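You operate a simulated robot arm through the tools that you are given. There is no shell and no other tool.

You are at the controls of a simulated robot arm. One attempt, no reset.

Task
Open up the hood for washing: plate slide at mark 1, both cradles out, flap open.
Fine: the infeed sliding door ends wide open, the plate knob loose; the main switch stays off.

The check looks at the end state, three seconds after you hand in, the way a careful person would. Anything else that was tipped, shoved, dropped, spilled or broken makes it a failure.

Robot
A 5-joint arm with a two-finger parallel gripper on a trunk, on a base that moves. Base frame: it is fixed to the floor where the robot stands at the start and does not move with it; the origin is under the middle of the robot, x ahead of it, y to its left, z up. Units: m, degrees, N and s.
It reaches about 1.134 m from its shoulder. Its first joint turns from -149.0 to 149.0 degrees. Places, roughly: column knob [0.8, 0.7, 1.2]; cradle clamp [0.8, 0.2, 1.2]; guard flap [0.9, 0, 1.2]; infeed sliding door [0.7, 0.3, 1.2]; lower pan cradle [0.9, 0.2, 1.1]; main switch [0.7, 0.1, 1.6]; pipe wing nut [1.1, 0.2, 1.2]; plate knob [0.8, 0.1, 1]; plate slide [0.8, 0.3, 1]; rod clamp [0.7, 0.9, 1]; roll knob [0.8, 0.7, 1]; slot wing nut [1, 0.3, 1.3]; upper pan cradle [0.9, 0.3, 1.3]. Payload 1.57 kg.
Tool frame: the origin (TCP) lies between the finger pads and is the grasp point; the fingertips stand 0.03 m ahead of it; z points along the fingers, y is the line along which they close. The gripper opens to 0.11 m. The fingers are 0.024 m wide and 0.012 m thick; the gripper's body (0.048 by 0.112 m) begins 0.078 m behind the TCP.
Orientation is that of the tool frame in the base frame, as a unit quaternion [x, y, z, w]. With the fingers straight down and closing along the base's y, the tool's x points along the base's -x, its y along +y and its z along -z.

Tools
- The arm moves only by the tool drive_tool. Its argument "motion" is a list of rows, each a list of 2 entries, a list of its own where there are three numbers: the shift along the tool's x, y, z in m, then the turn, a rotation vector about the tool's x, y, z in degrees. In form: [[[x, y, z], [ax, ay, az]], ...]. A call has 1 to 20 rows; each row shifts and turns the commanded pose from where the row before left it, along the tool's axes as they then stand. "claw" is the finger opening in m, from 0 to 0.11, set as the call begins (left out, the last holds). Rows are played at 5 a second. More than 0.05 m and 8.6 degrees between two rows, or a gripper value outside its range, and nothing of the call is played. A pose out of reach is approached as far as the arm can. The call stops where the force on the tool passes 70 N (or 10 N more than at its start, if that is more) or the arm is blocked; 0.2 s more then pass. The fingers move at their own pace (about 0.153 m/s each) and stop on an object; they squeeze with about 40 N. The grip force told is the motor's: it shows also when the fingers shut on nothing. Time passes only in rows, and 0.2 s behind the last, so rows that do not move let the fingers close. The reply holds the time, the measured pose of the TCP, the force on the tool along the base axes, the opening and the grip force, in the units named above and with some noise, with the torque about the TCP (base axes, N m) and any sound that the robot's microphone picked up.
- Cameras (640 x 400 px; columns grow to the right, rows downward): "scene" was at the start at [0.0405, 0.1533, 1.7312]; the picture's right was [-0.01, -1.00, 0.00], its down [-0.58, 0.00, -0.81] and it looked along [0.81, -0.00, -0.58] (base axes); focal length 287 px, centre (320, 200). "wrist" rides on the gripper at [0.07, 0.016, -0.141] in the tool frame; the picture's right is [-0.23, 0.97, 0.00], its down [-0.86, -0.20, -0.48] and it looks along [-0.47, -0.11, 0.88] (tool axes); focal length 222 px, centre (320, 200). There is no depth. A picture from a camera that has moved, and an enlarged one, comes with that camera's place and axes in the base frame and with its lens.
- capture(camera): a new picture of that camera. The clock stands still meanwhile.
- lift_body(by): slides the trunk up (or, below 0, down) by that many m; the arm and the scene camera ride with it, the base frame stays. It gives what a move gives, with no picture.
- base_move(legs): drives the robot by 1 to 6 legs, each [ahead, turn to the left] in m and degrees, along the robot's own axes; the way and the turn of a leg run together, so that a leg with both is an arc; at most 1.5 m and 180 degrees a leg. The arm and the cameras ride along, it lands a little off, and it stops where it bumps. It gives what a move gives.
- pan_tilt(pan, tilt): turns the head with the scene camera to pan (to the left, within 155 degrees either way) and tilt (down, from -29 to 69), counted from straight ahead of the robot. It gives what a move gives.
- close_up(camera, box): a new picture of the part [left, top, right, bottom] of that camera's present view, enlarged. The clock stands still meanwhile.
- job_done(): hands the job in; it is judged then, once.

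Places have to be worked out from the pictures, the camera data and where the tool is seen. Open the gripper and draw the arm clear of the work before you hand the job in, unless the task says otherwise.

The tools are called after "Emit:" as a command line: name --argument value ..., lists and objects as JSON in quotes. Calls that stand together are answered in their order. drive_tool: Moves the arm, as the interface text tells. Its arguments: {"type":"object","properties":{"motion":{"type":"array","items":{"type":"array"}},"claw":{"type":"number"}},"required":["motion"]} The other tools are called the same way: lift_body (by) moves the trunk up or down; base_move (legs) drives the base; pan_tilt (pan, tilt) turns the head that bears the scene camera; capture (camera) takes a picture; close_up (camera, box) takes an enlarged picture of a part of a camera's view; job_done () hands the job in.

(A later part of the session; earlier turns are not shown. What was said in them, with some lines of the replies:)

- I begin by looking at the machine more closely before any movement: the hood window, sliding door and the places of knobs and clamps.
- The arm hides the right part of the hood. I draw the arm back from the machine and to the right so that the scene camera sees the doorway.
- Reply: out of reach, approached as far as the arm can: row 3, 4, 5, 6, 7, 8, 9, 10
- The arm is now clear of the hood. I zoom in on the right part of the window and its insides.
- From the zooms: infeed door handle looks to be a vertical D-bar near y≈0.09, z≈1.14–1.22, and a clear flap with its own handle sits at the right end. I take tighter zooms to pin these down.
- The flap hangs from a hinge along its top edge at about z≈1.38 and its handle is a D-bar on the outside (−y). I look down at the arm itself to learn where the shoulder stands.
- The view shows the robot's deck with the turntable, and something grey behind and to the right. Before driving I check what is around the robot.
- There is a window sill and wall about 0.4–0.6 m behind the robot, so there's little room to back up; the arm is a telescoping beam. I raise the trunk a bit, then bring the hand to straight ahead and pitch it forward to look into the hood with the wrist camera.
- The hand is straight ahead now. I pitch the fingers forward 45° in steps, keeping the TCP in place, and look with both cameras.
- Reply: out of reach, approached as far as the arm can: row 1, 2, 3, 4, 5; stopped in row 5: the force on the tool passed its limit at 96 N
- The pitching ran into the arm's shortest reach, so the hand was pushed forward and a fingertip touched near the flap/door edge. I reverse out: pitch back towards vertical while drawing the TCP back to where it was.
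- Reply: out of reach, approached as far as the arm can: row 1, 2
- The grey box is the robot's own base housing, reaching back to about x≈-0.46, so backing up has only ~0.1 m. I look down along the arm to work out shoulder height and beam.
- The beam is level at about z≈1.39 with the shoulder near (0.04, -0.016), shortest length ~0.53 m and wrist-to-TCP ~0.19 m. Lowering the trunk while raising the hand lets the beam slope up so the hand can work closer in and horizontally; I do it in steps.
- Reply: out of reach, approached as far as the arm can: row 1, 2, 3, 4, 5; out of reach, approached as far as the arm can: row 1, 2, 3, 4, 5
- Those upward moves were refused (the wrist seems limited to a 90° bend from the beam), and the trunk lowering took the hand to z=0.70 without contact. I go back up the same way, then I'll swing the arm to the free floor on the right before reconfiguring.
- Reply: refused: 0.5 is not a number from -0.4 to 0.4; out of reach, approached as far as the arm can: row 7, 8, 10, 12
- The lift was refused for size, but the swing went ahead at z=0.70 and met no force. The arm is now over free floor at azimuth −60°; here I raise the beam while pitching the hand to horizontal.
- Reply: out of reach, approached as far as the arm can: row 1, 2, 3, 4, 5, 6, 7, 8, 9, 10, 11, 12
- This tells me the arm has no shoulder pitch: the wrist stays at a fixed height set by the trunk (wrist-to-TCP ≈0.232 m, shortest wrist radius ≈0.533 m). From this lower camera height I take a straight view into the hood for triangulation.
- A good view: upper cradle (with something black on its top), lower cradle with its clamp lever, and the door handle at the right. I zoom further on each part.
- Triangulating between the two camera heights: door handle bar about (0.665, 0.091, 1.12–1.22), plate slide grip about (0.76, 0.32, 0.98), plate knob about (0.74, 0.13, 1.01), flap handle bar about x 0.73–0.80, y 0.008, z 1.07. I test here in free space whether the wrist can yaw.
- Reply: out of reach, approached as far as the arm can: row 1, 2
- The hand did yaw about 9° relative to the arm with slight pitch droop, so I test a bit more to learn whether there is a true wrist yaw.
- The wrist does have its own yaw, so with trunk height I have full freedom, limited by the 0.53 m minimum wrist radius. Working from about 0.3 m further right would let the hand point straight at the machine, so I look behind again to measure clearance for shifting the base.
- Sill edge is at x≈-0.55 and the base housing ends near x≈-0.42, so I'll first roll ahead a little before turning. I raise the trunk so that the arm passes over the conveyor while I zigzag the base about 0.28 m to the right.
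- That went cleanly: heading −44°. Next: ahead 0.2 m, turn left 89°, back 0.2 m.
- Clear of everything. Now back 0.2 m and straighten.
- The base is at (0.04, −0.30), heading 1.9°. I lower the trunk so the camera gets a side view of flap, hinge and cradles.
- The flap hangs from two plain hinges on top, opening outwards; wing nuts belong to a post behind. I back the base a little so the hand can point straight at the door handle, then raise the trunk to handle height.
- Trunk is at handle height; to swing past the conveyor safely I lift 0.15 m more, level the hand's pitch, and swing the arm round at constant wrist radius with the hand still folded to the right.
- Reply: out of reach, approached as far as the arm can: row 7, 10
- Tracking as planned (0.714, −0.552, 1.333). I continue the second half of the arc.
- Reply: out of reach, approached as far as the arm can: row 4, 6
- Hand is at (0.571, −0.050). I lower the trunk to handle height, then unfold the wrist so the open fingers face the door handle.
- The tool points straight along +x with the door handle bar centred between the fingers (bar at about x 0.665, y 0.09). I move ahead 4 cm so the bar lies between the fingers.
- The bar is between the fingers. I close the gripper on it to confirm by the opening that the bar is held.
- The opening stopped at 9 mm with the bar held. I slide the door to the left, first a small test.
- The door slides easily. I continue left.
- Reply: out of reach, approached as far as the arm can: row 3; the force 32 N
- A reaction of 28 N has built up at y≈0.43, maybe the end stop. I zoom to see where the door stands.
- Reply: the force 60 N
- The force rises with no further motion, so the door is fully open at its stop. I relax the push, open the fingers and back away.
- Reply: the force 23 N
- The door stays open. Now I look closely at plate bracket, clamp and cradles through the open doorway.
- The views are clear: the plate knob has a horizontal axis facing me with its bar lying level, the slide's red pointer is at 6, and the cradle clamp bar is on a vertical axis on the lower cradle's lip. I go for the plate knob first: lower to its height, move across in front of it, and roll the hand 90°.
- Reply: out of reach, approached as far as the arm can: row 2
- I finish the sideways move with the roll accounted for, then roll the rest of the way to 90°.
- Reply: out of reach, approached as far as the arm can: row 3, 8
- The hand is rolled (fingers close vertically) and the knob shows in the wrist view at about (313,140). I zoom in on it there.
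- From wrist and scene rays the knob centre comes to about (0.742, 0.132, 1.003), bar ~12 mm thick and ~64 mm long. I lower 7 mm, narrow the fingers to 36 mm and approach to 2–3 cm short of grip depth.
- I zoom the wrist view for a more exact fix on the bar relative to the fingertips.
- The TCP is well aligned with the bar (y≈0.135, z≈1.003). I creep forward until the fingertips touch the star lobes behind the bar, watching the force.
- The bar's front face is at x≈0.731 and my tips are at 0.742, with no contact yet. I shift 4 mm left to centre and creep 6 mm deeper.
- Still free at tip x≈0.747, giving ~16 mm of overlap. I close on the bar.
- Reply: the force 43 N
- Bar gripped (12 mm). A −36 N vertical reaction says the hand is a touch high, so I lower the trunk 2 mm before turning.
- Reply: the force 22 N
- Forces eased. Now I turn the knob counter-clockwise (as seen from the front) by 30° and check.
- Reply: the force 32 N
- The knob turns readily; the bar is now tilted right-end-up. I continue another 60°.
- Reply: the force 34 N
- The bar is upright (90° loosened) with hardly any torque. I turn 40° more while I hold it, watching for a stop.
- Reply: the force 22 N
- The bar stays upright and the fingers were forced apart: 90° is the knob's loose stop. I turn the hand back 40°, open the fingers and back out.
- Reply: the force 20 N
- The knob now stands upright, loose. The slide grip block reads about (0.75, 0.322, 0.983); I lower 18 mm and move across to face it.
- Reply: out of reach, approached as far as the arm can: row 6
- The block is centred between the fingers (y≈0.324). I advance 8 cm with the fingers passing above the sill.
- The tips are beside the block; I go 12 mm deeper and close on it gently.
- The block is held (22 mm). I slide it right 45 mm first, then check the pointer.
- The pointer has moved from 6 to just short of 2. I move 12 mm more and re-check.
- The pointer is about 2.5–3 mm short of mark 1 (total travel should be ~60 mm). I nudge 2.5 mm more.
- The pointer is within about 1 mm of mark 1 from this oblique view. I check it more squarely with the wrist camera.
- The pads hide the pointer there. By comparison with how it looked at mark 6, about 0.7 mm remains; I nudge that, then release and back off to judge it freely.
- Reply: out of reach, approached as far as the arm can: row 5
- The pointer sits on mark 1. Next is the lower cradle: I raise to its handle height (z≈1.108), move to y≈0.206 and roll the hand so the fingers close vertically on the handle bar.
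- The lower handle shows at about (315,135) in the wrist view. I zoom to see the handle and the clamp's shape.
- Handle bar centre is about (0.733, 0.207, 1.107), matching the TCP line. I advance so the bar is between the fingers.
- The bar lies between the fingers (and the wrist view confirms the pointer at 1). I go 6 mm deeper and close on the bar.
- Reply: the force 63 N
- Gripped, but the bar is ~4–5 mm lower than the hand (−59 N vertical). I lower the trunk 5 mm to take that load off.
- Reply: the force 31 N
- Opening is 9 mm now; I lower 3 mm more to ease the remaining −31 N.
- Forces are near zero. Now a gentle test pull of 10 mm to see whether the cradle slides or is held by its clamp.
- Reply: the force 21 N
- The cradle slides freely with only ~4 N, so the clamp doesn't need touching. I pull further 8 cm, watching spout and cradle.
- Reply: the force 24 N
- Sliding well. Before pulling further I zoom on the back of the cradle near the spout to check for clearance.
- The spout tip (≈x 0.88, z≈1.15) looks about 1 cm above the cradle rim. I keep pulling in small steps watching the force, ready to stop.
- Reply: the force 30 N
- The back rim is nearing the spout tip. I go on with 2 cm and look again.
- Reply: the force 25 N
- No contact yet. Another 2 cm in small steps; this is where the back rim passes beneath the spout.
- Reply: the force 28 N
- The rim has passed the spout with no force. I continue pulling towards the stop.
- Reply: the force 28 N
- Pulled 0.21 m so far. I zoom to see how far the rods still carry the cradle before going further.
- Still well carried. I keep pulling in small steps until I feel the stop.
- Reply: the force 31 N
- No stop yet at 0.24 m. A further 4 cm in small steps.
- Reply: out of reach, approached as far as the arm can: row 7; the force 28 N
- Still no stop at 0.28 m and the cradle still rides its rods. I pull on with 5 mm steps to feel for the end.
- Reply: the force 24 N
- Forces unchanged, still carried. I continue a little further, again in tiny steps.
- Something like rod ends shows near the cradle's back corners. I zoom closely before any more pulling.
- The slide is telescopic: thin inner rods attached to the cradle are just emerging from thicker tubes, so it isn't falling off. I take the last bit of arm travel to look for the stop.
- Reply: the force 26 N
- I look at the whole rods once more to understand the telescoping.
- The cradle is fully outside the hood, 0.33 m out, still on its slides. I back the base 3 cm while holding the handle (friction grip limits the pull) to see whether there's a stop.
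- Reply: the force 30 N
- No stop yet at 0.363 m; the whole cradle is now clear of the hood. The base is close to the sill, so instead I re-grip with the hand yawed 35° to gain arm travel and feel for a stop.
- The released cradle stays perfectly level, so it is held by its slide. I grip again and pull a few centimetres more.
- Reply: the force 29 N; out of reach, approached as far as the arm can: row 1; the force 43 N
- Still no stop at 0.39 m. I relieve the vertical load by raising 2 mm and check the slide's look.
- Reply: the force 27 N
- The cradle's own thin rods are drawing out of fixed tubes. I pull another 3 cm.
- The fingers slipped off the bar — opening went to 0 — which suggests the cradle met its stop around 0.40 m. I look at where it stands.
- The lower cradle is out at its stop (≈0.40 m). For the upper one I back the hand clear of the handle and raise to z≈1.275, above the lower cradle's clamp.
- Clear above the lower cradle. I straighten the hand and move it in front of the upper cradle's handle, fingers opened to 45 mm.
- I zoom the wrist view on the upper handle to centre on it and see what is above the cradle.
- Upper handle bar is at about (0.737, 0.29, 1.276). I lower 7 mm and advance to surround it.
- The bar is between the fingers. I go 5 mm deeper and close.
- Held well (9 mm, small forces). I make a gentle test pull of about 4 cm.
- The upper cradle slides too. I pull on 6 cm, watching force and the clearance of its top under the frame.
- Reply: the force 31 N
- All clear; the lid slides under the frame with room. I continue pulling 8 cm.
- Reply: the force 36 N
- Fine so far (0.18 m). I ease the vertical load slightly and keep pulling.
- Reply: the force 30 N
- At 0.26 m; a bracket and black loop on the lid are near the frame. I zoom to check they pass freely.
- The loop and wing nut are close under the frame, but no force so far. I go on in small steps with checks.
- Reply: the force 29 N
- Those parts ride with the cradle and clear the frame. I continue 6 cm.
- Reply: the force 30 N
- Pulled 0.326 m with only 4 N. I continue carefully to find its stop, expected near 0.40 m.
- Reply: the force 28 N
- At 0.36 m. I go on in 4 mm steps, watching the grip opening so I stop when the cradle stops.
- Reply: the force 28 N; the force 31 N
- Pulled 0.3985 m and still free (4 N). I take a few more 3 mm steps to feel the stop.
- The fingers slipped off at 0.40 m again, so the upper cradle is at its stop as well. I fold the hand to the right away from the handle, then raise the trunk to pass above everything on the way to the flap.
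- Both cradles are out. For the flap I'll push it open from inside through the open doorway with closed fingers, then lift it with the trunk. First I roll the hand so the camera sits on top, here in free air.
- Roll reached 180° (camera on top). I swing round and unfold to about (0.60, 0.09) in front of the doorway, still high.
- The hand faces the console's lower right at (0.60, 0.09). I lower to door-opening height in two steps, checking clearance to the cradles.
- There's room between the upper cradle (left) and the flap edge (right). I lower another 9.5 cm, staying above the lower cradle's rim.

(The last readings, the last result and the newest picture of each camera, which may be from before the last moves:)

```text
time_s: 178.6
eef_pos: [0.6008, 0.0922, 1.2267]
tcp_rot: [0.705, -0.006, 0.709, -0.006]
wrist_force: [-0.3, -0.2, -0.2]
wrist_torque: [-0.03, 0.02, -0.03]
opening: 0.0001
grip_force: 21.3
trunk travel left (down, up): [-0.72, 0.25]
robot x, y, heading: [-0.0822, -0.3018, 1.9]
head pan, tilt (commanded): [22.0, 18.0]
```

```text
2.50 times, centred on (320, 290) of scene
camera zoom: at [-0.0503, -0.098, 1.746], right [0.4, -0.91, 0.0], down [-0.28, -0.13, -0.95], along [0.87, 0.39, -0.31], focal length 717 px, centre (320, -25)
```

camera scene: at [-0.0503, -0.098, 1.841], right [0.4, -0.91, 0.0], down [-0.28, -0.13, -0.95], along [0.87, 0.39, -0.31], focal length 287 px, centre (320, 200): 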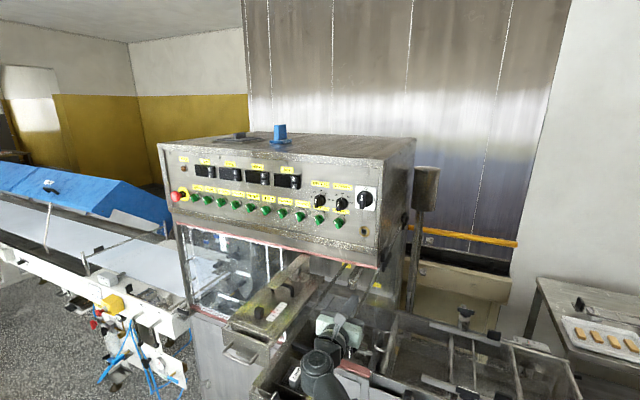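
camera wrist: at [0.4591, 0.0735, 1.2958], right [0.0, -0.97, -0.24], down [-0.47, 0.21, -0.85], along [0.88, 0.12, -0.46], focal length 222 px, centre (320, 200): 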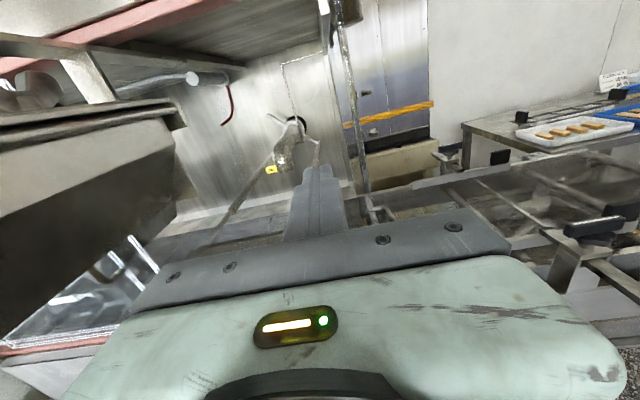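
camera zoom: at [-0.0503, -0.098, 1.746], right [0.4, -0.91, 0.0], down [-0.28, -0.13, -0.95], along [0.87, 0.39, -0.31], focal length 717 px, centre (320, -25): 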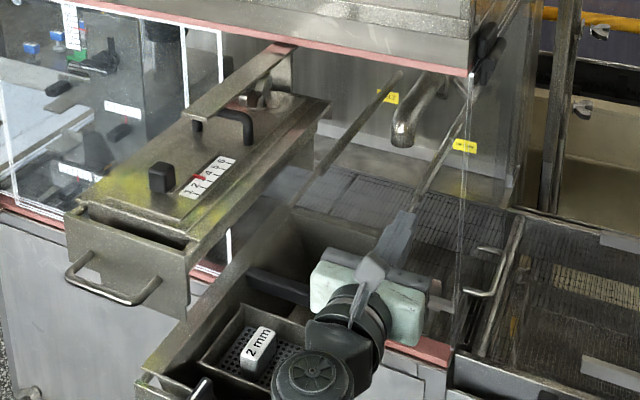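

The hand sits above the lower cradle and left of the flap. I shift 1 cm left and advance into the doorway so the fingers are inside the flap.

Emit:
drive_tool --motion '[[[0, -0.01, 0.02], [0, 0, 0]], [[0, 0, 0.035], [0, 0, 0]], [[0, 0, 0.035], [0, 0, 0]], [[0, 0, 0.035], [0, 0, 0]], [[0, 0, 0.03], [0, 0, 0]], [[0, 0, 0.02], [0, 0, 0]]]'

Emit:
capture --camera "wrist"

Emit:
close_up --camera "scene" --box '[280, 200, 440, 320]'

```text
time_s: 180.0
eef_pos: [0.7761, 0.1001, 1.2249]
tcp_rot: [0.705, -0.006, 0.709, -0.007]
wrist_force: [0.5, -0.2, 0.1]
wrist_torque: [-0.01, 0.0, -0.02]
opening: 0.0002
grip_force: 20.9
trunk travel left (down, up): [-0.72, 0.25]
robot x, y, heading: [-0.0818, -0.306, 1.9]
head pan, tilt (commanded): [22.0, 18.0]
```

```text
taken
camera wrist: at [0.634, 0.0826, 1.2955], right [0.0, -0.97, -0.24], down [-0.47, 0.21, -0.85], along [0.88, 0.12, -0.46], focal length 222 px, centre (320, 200)
```

wrist: 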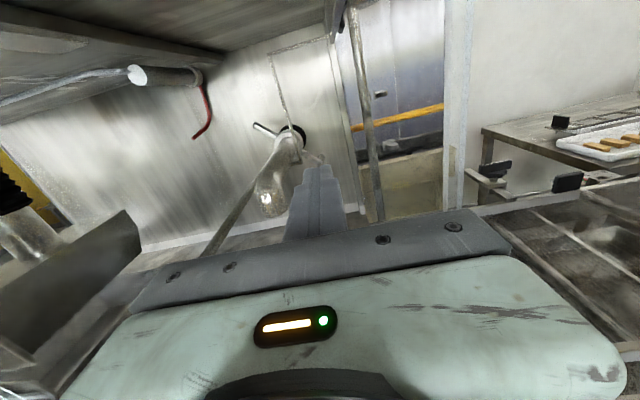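

```text
3.33 times, centred on (360, 260) of scene
camera zoom: at [-0.0501, -0.0979, 1.746], right [0.4, -0.91, 0.0], down [-0.28, -0.13, -0.95], along [0.87, 0.39, -0.31], focal length 956 px, centre (187, 0)
```

zoom: 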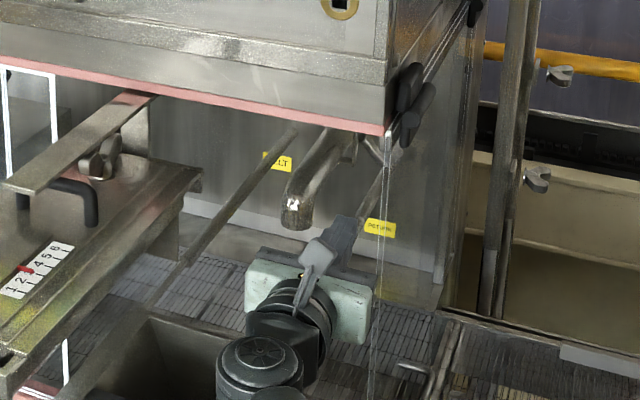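

The fingers are inside, beside the flap. I move right in small steps to make contact and push the flap outwards.

Emit:
drive_tool --motion '[[[0, 0.015, 0], [0, 0, 0]], [[0, 0.015, 0], [0, 0, 0]], [[0, 0.01, 0], [0, 0, 0]], [[0, 0.01, 0], [0, 0, 0]]]'

Emit:
close_up --camera "scene" --box '[280, 200, 440, 320]'

```text
time_s: 181.0
eef_pos: [0.7741, 0.0533, 1.2255]
tcp_rot: [0.705, -0.004, 0.709, -0.007]
wrist_force: [-4.9, 14.8, -8.5]
wrist_torque: [-0.04, -0.71, -1.19]
opening: 0.0001
grip_force: 21.6
trunk travel left (down, up): [-0.72, 0.25]
robot x, y, heading: [-0.0797, -0.3031, 2.1]
head pan, tilt (commanded): [22.0, 18.0]
```

```text
3.33 times, centred on (360, 260) of scene
camera zoom: at [-0.0502, -0.0948, 1.7453], right [0.4, -0.91, 0.0], down [-0.28, -0.13, -0.95], along [0.87, 0.38, -0.31], focal length 956 px, centre (187, 0)
```

zoom: 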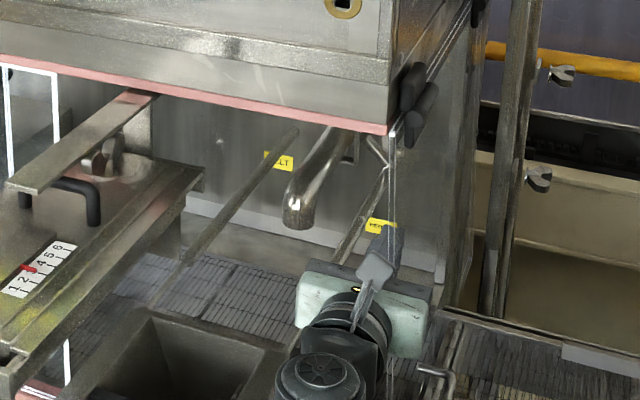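

Contact with the flap at y≈0.05 (15 N). I push on a further 3 cm and see if it swings.

Emit:
drive_tool --motion '[[[0, 0.01, 0], [0, 0, 0]], [[0, 0.01, 0], [0, 0, 0]], [[0, 0.01, 0], [0, 0, 0]]]'

Emit:
close_up --camera "scene" --box '[280, 200, 440, 320]'

```text
time_s: 181.8
eef_pos: [0.7745, 0.0254, 1.2266]
tcp_rot: [0.705, -0.005, 0.709, -0.005]
wrist_force: [-3.8, 17.3, 3.8]
wrist_torque: [-0.28, 0.3, -1.36]
opening: 0.0003
grip_force: 21.2
trunk travel left (down, up): [-0.72, 0.25]
robot x, y, heading: [-0.0828, -0.3026, 1.8]
head pan, tilt (commanded): [22.0, 18.0]
```

```text
3.33 times, centred on (360, 260) of scene
camera zoom: at [-0.0516, -0.095, 1.7458], right [0.41, -0.91, 0.0], down [-0.28, -0.13, -0.95], along [0.87, 0.38, -0.31], focal length 956 px, centre (187, 0)
```

zoom: 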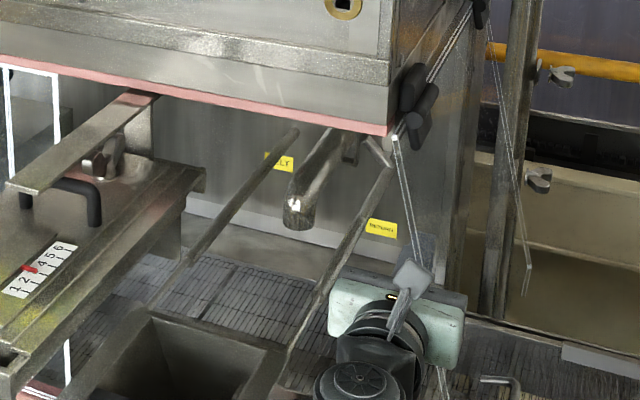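

The flap swings outwards smoothly (edge now tilted). I keep pushing to about y≈−0.10.

Emit:
drive_tool --motion '[[[0, 0.015, 0], [0, 0, 0]], [[0, 0.015, 0], [0, 0, 0]], [[0, 0.015, 0], [0, 0, 0]], [[0, 0.015, 0], [0, 0, 0]], [[0, 0.015, 0], [0, 0, 0]], [[0, 0.015, 0], [0, 0, 0]], [[0, 0.015, 0], [0, 0, 0]], [[0, 0.015, 0], [0, 0, 0]]]'

Emit:
capture --camera "scene"

Emit:
capture --camera "wrist"

```text
time_s: 183.6
eef_pos: [0.7762, -0.0959, 1.2253]
tcp_rot: [0.706, -0.005, 0.708, -0.006]
wrist_force: [-0.4, 16.5, -5.8]
wrist_torque: [-0.09, -0.44, -1.23]
opening: 0.0
grip_force: 20.9
trunk travel left (down, up): [-0.72, 0.25]
robot x, y, heading: [-0.0858, -0.305, 2.1]
head pan, tilt (commanded): [22.0, 18.0]
```

```text
taken
camera scene: at [-0.0495, -0.0948, 1.7455], right [0.41, -0.91, 0.0], down [-0.28, -0.13, -0.95], along [0.87, 0.38, -0.31], focal length 287 px, centre (320, 200)
```

scene: 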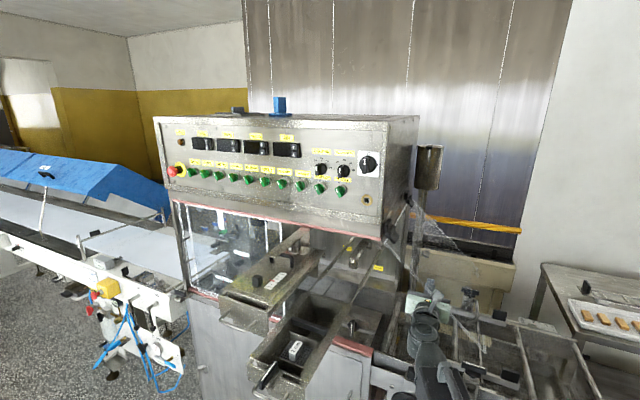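

```text
taken
camera wrist: at [0.634, -0.1151, 1.2948], right [0.0, -0.97, -0.24], down [-0.48, 0.21, -0.85], along [0.88, 0.12, -0.46], focal length 222 px, centre (320, 200)
```

wrist: 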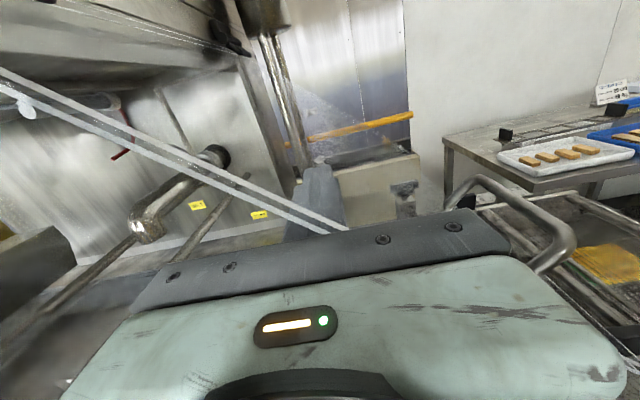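

The flap is at roughly 45° and rests on my fingers. I now raise the trunk to lift it further, in steps.

Emit:
lift_body --by 0.05

Emit:
drive_tool --motion '[[[0, 0.01, 0], [0, 0, 0]], [[0, 0.01, 0], [0, 0, 0]], [[0, 0.01, 0], [0, 0, 0]]]'

Emit:
capture --camera "scene"

```text
time_s: 184.5
eef_pos: [0.7751, -0.0994, 1.2779]
tcp_rot: [0.705, -0.005, 0.709, -0.006]
wrist_force: [0.8, -0.5, 0.0]
wrist_torque: [0.0, 0.01, 0.03]
opening: 0.0001
grip_force: 21.6
trunk travel left (down, up): [-0.77, 0.2]
robot x, y, heading: [-0.0855, -0.3023, 1.8]
head pan, tilt (commanded): [22.0, 18.0]
```

```text
time_s: 185.3
eef_pos: [0.7744, -0.1257, 1.2755]
tcp_rot: [0.706, -0.004, 0.708, -0.005]
wrist_force: [-6.6, 22.7, -11.7]
wrist_torque: [-0.05, -0.84, -2.04]
opening: 0.0001
grip_force: 21.2
trunk travel left (down, up): [-0.77, 0.2]
robot x, y, heading: [-0.0847, -0.3034, 1.9]
head pan, tilt (commanded): [22.0, 18.0]
```

```text
taken
camera scene: at [-0.05, -0.0937, 1.7954], right [0.4, -0.91, 0.0], down [-0.28, -0.13, -0.95], along [0.87, 0.38, -0.31], focal length 287 px, centre (320, 200)
```

scene: 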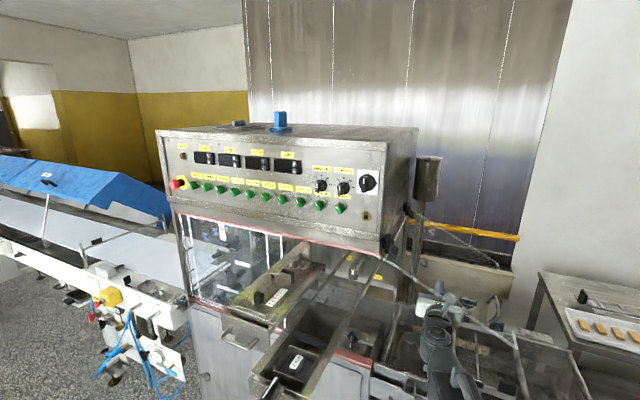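

After the lift the force dropped to zero, so the flap seems to stay where it is put (friction hinge). I keep lifting and pushing outwards.

Emit:
lift_body --by 0.05

Emit:
close_up --camera "scene" --box '[340, 190, 560, 350]'

```text
time_s: 186.2
eef_pos: [0.7748, -0.1258, 1.3281]
tcp_rot: [0.706, -0.001, 0.708, -0.008]
wrist_force: [-5.3, -0.5, 2.6]
wrist_torque: [-0.14, 0.13, -0.19]
opening: 0.0003
grip_force: 21.2
trunk travel left (down, up): [-0.82, 0.15]
robot x, y, heading: [-0.0871, -0.3025, 1.8]
head pan, tilt (commanded): [22.0, 18.0]
```

```text
2.50 times, centred on (450, 270) of scene
camera zoom: at [-0.051, -0.0955, 1.8466], right [0.4, -0.91, 0.0], down [-0.28, -0.13, -0.95], along [0.87, 0.38, -0.31], focal length 717 px, centre (-5, 25)
```

zoom: 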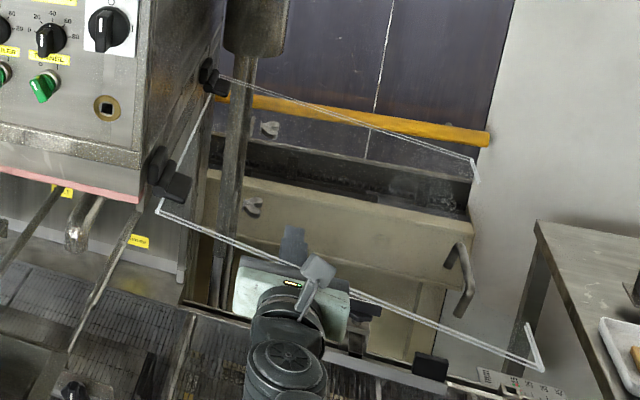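

By ray estimate the flap is now about 77° open. I lift another 5 cm and then look.

Emit:
lift_body --by 0.05

Emit:
close_up --camera "scene" --box '[340, 190, 560, 350]'

```text
time_s: 187.2
eef_pos: [0.775, -0.1338, 1.377]
tcp_rot: [0.706, -0.006, 0.708, -0.007]
wrist_force: [-13.1, -18.3, -17.6]
wrist_torque: [-0.85, 0.1, -0.83]
opening: 0.0
grip_force: 21.0
trunk travel left (down, up): [-0.87, 0.1]
robot x, y, heading: [-0.0829, -0.3031, 1.7]
head pan, tilt (commanded): [22.0, 18.0]
```

```text
2.50 times, centred on (450, 270) of scene
camera zoom: at [-0.0503, -0.1012, 1.8968], right [0.4, -0.91, 0.0], down [-0.28, -0.12, -0.95], along [0.87, 0.39, -0.31], focal length 717 px, centre (-5, 25)
```

zoom: 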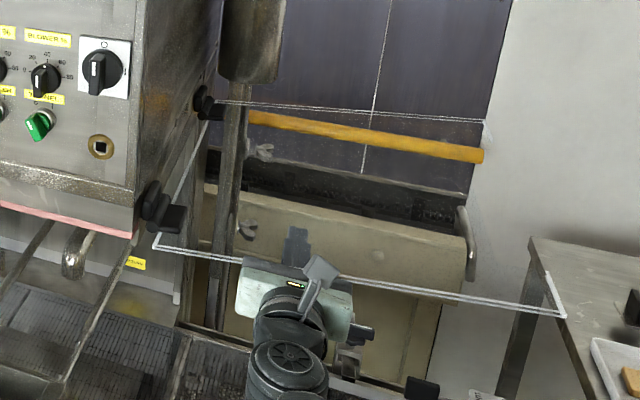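

The flap is now slightly past horizontal (~94°). I raise 4 cm more to see whether it goes further or meets a stop.

Emit:
lift_body --by 0.04

Emit:
close_up --camera "scene" --box '[340, 190, 560, 350]'

```text
time_s: 187.6
eef_pos: [0.7759, -0.1324, 1.3874]
tcp_rot: [0.708, -0.012, 0.706, -0.007]
wrist_force: [-15.7, -8.7, -48.1]
wrist_torque: [-0.6, -2.41, 0.13]
opening: 0.0
grip_force: 21.1
trunk travel left (down, up): [-0.884, 0.086]
robot x, y, heading: [-0.0835, -0.3024, 2.2]
head pan, tilt (commanded): [22.0, 18.0]
stopped: the force on the tool passed its limit at 271 N (the readings are from after the stop); the commanded pose is now the measured one
```

```text
2.50 times, centred on (450, 270) of scene
camera zoom: at [-0.0467, -0.0986, 1.91], right [0.4, -0.91, 0.0], down [-0.28, -0.12, -0.95], along [0.87, 0.38, -0.31], focal length 717 px, centre (-5, 25)
```

zoom: 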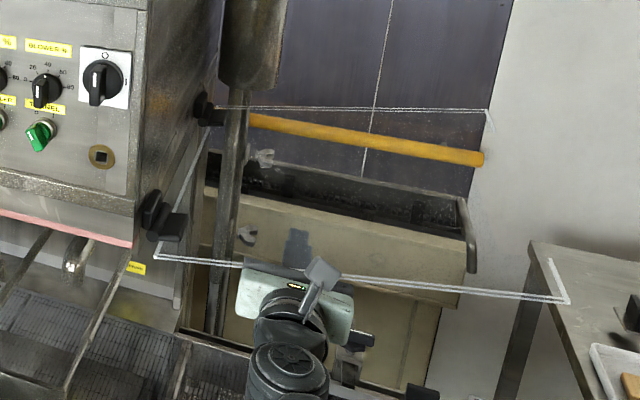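

The flap met its stop at about 97–100° (force peak, motion stopped). I lower the trunk to take the load off and see if the flap stays up by itself.

Emit:
lift_body --by -0.03

Emit:
close_up --camera "scene" --box '[340, 190, 560, 350]'

```text
time_s: 188.4
eef_pos: [0.7736, -0.1306, 1.3586]
tcp_rot: [0.707, -0.012, 0.707, -0.008]
wrist_force: [0.3, -0.6, 0.0]
wrist_torque: [0.01, 0.02, 0.01]
opening: 0.0
grip_force: 21.6
trunk travel left (down, up): [-0.854, 0.116]
robot x, y, heading: [-0.0827, -0.3072, 1.9]
head pan, tilt (commanded): [22.0, 18.0]
```

```text
2.50 times, centred on (450, 270) of scene
camera zoom: at [-0.05, -0.0982, 1.8801], right [0.4, -0.91, 0.0], down [-0.28, -0.12, -0.95], along [0.87, 0.38, -0.31], focal length 717 px, centre (-5, 25)
```

zoom: 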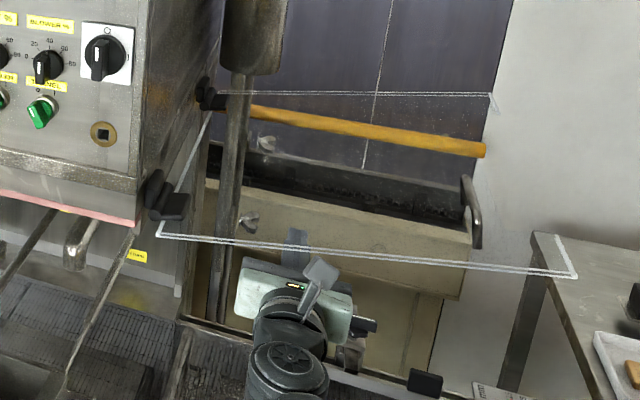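

The flap holds itself at about 99° with no load on the hand. I lower 6 cm away from it, draw back and fold the hand to the right.

Emit:
lift_body --by -0.06

Emit:
drive_tool --motion '[[[0, 0, -0.025], [0, 0, 0]], [[0, 0, -0.025], [0, 0, 0]], [[0, 0, -0.018], [0, 0, 0]]]'

Emit:
capture --camera "wrist"

Emit:
capture --camera "scene"

```text
time_s: 189.4
eef_pos: [0.7735, -0.13, 1.2986]
tcp_rot: [0.707, -0.012, 0.707, -0.009]
wrist_force: [0.1, 0.4, 0.7]
wrist_torque: [0.0, -0.01, -0.02]
opening: 0.0001
grip_force: 21.2
trunk travel left (down, up): [-0.794, 0.176]
robot x, y, heading: [-0.0854, -0.3032, 1.9]
head pan, tilt (commanded): [22.0, 18.0]
```

```text
time_s: 190.2
eef_pos: [0.7045, -0.1296, 1.2986]
tcp_rot: [0.708, -0.012, 0.706, -0.009]
wrist_force: [-0.2, 0.5, -0.2]
wrist_torque: [0.01, -0.01, -0.02]
opening: 0.0
grip_force: 21.4
trunk travel left (down, up): [-0.794, 0.176]
robot x, y, heading: [-0.0817, -0.3053, 1.8]
head pan, tilt (commanded): [22.0, 18.0]
```

```text
taken
camera wrist: at [0.5637, -0.1477, 1.3688], right [0.0, -0.97, -0.25], down [-0.48, 0.22, -0.85], along [0.88, 0.12, -0.47], focal length 222 px, centre (320, 200)
```

wrist: 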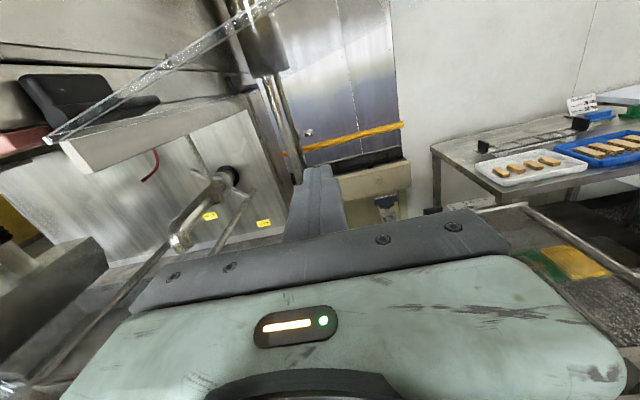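

```text
taken
camera scene: at [-0.0503, -0.098, 1.82], right [0.4, -0.91, 0.0], down [-0.28, -0.12, -0.95], along [0.87, 0.38, -0.31], focal length 287 px, centre (320, 200)
```

scene: 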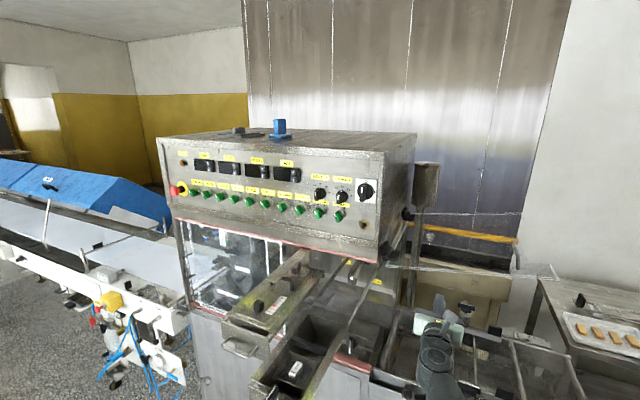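

All free. I fold the hand to the right and swing the arm away over the conveyor to the free floor, then open the gripper.

Emit:
drive_tool --motion '[[[0, 0.0303, -0.002], [-7.5, 0, 0]], [[0, 0.0303, -0.002], [-7.5, 0, 0]], [[0, 0.0303, -0.002], [-7.5, 0, 0]], [[0, 0.0303, -0.002], [-7.5, 0, 0]], [[0, 0.0303, -0.002], [-7.5, 0, 0]], [[0, 0.0303, -0.002], [-7.5, 0, 0]], [[0, 0.0303, -0.002], [-7.5, 0, 0]], [[0, 0.0303, -0.002], [-7.5, 0, 0]]]'

Emit:
drive_tool --motion '[[[0, 0.0102, 0.0416], [0, 0, 0]], [[0, 0.0134, 0.0406], [0, 0, 0]], [[0, 0.0166, 0.0395], [0, 0, 0]], [[0, 0.0196, 0.0381], [0, 0, 0]], [[0, 0.0225, 0.0364], [0, 0, 0]], [[0, 0.0253, 0.0345], [0, 0, 0]], [[0, 0.0279, 0.0324], [0, 0, 0]], [[0, 0.0304, 0.0301], [0, 0, 0]], [[0, 0.0327, 0.0277], [0, 0, 0]], [[0, 0.0347, 0.025], [0, 0, 0]], [[0, 0.0366, 0.0222], [0, 0, 0]]]'

Emit:
capture --camera "scene"

```text
time_s: 192.0
eef_pos: [0.5876, -0.3304, 1.2943]
tcp_rot: [0.616, -0.363, 0.607, 0.347]
wrist_force: [-1.0, -0.3, 0.6]
wrist_torque: [0.03, 0.0, 0.01]
opening: 0.0
grip_force: 21.9
trunk travel left (down, up): [-0.794, 0.176]
robot x, y, heading: [-0.0812, -0.3042, 1.9]
head pan, tilt (commanded): [22.0, 18.0]
```

```text
time_s: 194.4
eef_pos: [0.5375, -0.7843, 1.2942]
tcp_rot: [0.617, -0.363, 0.606, 0.346]
wrist_force: [-0.5, 0.1, 0.2]
wrist_torque: [-0.03, 0.0, 0.03]
opening: 0.0002
grip_force: 21.2
out of reach, approached as far as the arm can: row 4, 7, 9
trunk travel left (down, up): [-0.794, 0.176]
robot x, y, heading: [-0.0881, -0.304, 2.1]
head pan, tilt (commanded): [22.0, 18.0]
```

```text
taken
camera scene: at [-0.0505, -0.0982, 1.8201], right [0.4, -0.91, 0.0], down [-0.28, -0.12, -0.95], along [0.87, 0.38, -0.31], focal length 287 px, centre (320, 200)
```

scene: 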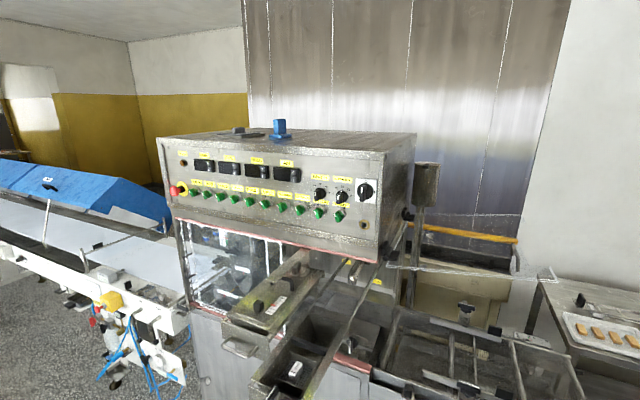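

The arm is clear. I open the gripper and check each item: pointer, knob, cradles, flap, door, main switch, clamp, other knobs.

Emit:
drive_tool --motion '[[[0, 0, 0], [0, 0, 0]], [[0, 0, 0], [0, 0, 0]]]' --claw 0.11

Emit:
pan_tilt --pan 20 --tilt 40

Emit:
capture --camera "scene"

Emit:
close_up --camera "scene" --box '[150, 120, 350, 270]'

Emit:
close_up --camera "scene" --box '[280, 80, 480, 230]'

```text
time_s: 195.0
eef_pos: [0.5376, -0.7842, 1.2923]
tcp_rot: [0.617, -0.362, 0.607, 0.346]
wrist_force: [-0.1, 0.1, 0.5]
wrist_torque: [-0.02, -0.01, 0.03]
opening: 0.11
grip_force: 0.0
trunk travel left (down, up): [-0.794, 0.176]
robot x, y, heading: [-0.0836, -0.302, 2.0]
head pan, tilt (commanded): [22.0, 18.0]
```

```text
time_s: 195.8
eef_pos: [0.5376, -0.7841, 1.2941]
tcp_rot: [0.617, -0.363, 0.606, 0.347]
wrist_force: [0.4, 0.5, 0.0]
wrist_torque: [0.01, -0.02, -0.03]
opening: 0.11
grip_force: 0.0
trunk travel left (down, up): [-0.794, 0.176]
robot x, y, heading: [-0.0819, -0.3034, 1.7]
head pan, tilt (commanded): [20.0, 40.0]
```

```text
taken
camera scene: at [-0.0567, -0.1041, 1.7854], right [0.37, -0.93, 0.0], down [-0.6, -0.24, -0.77], along [0.71, 0.29, -0.64], focal length 287 px, centre (320, 200)
```

scene: 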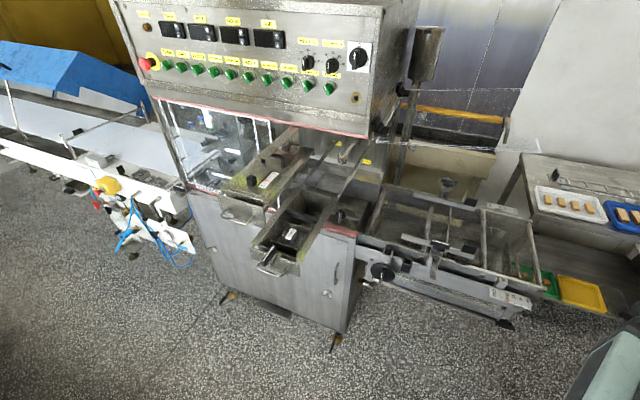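

```text
2.67 times, centred on (250, 195) of scene
camera zoom: at [-0.0567, -0.1041, 1.7854], right [0.37, -0.93, 0.0], down [-0.6, -0.24, -0.77], along [0.71, 0.29, -0.64], focal length 765 px, centre (507, 213)
```

zoom: 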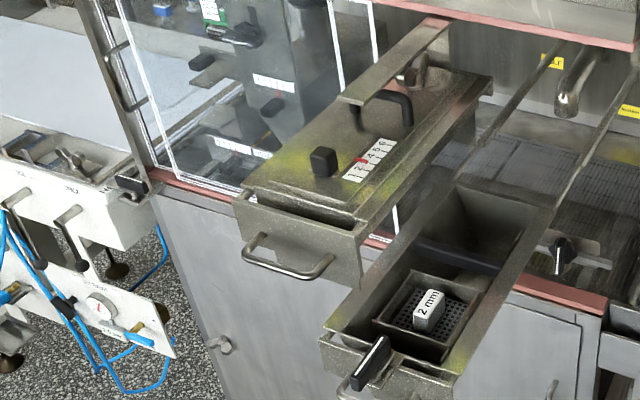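

```text
2.67 times, centred on (380, 155) of scene
camera zoom: at [-0.0567, -0.1041, 1.7854], right [0.37, -0.93, 0.0], down [-0.6, -0.24, -0.77], along [0.71, 0.29, -0.64], focal length 765 px, centre (160, 320)
```

zoom: 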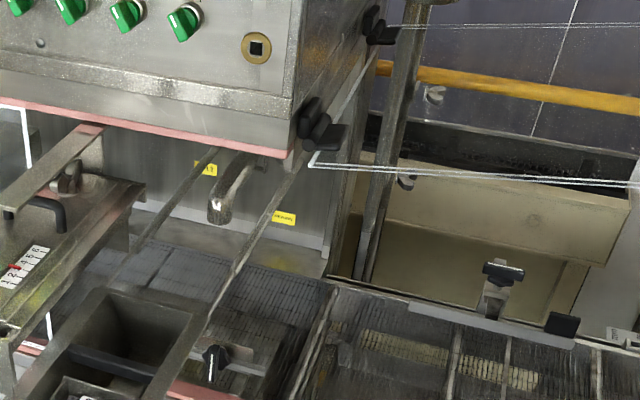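

Door open, cradles out at their stops, knob upright, switches untouched. I check the flap's far corner and main switch once more, after a short wait, to be sure the flap isn't creeping down.

Emit:
pan_tilt --pan 5 --tilt 30

Emit:
close_up --camera "scene" --box '[220, 90, 420, 215]'

Emit:
drive_tool --motion '[[[0, 0, 0], [0, 0, 0]], [[0, 0, 0], [0, 0, 0]], [[0, 0, 0], [0, 0, 0]], [[0, 0, 0], [0, 0, 0]], [[0, 0, 0], [0, 0, 0]], [[0, 0, 0], [0, 0, 0]], [[0, 0, 0], [0, 0, 0]], [[0, 0, 0], [0, 0, 0]], [[0, 0, 0], [0, 0, 0]], [[0, 0, 0], [0, 0, 0]], [[0, 0, 0], [0, 0, 0]], [[0, 0, 0], [0, 0, 0]], [[0, 0, 0], [0, 0, 0]], [[0, 0, 0], [0, 0, 0]], [[0, 0, 0], [0, 0, 0]], [[0, 0, 0], [0, 0, 0]]]'

Emit:
close_up --camera "scene" --box '[220, 90, 420, 215]'

Emit:
close_up --camera "scene" --box '[100, 20, 300, 145]'

```text
time_s: 196.6
eef_pos: [0.5361, -0.7848, 1.2929]
tcp_rot: [0.617, -0.362, 0.607, 0.346]
wrist_force: [-0.1, 0.3, 0.2]
wrist_torque: [-0.03, 0.0, -0.01]
opening: 0.1102
grip_force: 0.1
trunk travel left (down, up): [-0.794, 0.176]
robot x, y, heading: [-0.0815, -0.3051, 2.2]
head pan, tilt (commanded): [5.0, 30.0]
```

```text
3.20 times, centred on (320, 152) of scene
camera zoom: at [-0.0459, -0.1249, 1.8007], right [0.12, -0.99, 0.0], down [-0.5, -0.06, -0.87], along [0.86, 0.1, -0.5], focal length 918 px, centre (320, 352)
```

zoom: 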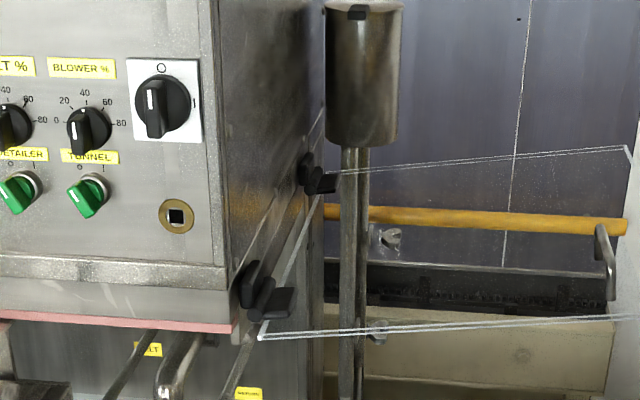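

```text
time_s: 200.0
eef_pos: [0.5375, -0.7829, 1.2933]
tcp_rot: [0.617, -0.364, 0.606, 0.347]
wrist_force: [0.7, -0.6, 0.2]
wrist_torque: [-0.01, -0.01, -0.03]
opening: 0.1099
grip_force: 0.1
trunk travel left (down, up): [-0.794, 0.176]
robot x, y, heading: [-0.0847, -0.3011, 1.9]
head pan, tilt (commanded): [5.0, 30.0]
```

```text
3.20 times, centred on (320, 152) of scene
camera zoom: at [-0.0458, -0.125, 1.8007], right [0.12, -0.99, 0.0], down [-0.5, -0.06, -0.87], along [0.86, 0.1, -0.5], focal length 918 px, centre (320, 352)
```

zoom: 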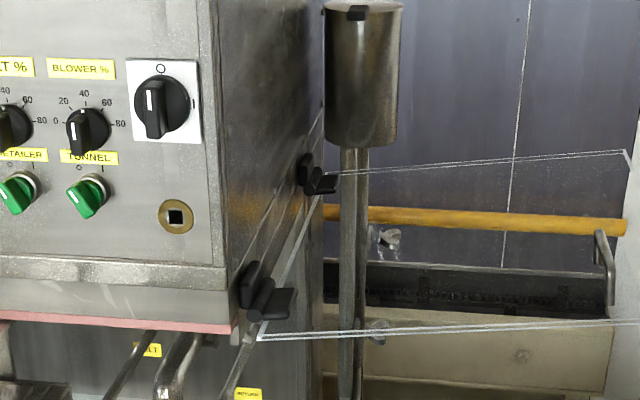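

```text
3.20 times, centred on (200, 82) of scene
camera zoom: at [-0.0458, -0.125, 1.8007], right [0.12, -0.99, 0.0], down [-0.5, -0.06, -0.87], along [0.86, 0.1, -0.5], focal length 918 px, centre (704, 576)
```

zoom: 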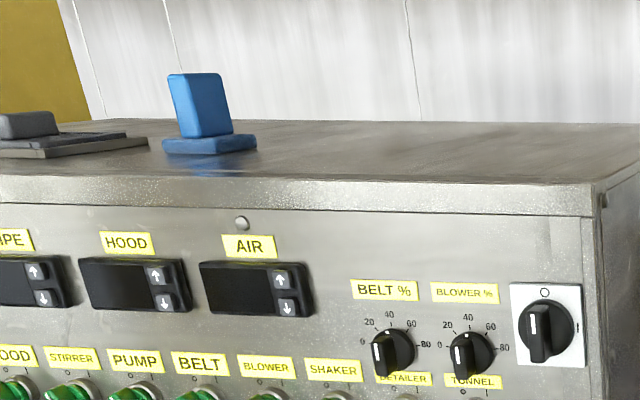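

The flap stays past horizontal (about 96–97°, only a very slow creep), the main switch is on O, the door is open, both cradles are out, the knob is loose, and the slide is at mark 1. The arm is clear and the gripper open, so I hand in now.

Emit:
job_done

```text
The job is handed in.
```

I've handed the job in with the hood opened up for washing:

- **Plate slide:** the pointer is at mark 1. The lower cradle now hides the scale from the scene camera, so I last checked it while I was pulling the cradles out. The plate knob is still loose.
- **Cradles:** both are pulled out about 0.40 m, which felt like their stops. In each case the gripper slipped off the handle there and the cradle stayed level. I left the cradle clamp alone because the lower cradle slid freely.
- **Flap:** I pushed it open from inside until it hit its stop, just past level. It stays up by itself but sinks slowly, about 0.25° a second; at my last look it was roughly 96–97° open. When it hit the stop, the arm briefly recorded 271 N. I backed off and saw no damage.
- **Infeed door and main switch:** the door is fully open against its stop, and the main switch is still off.

Early in the run a fingertip touched the edge near the flap and door at about 96 N. I backed straight off; both worked normally afterwards and I saw no damage.

The arm is clear of the machine with the gripper open.
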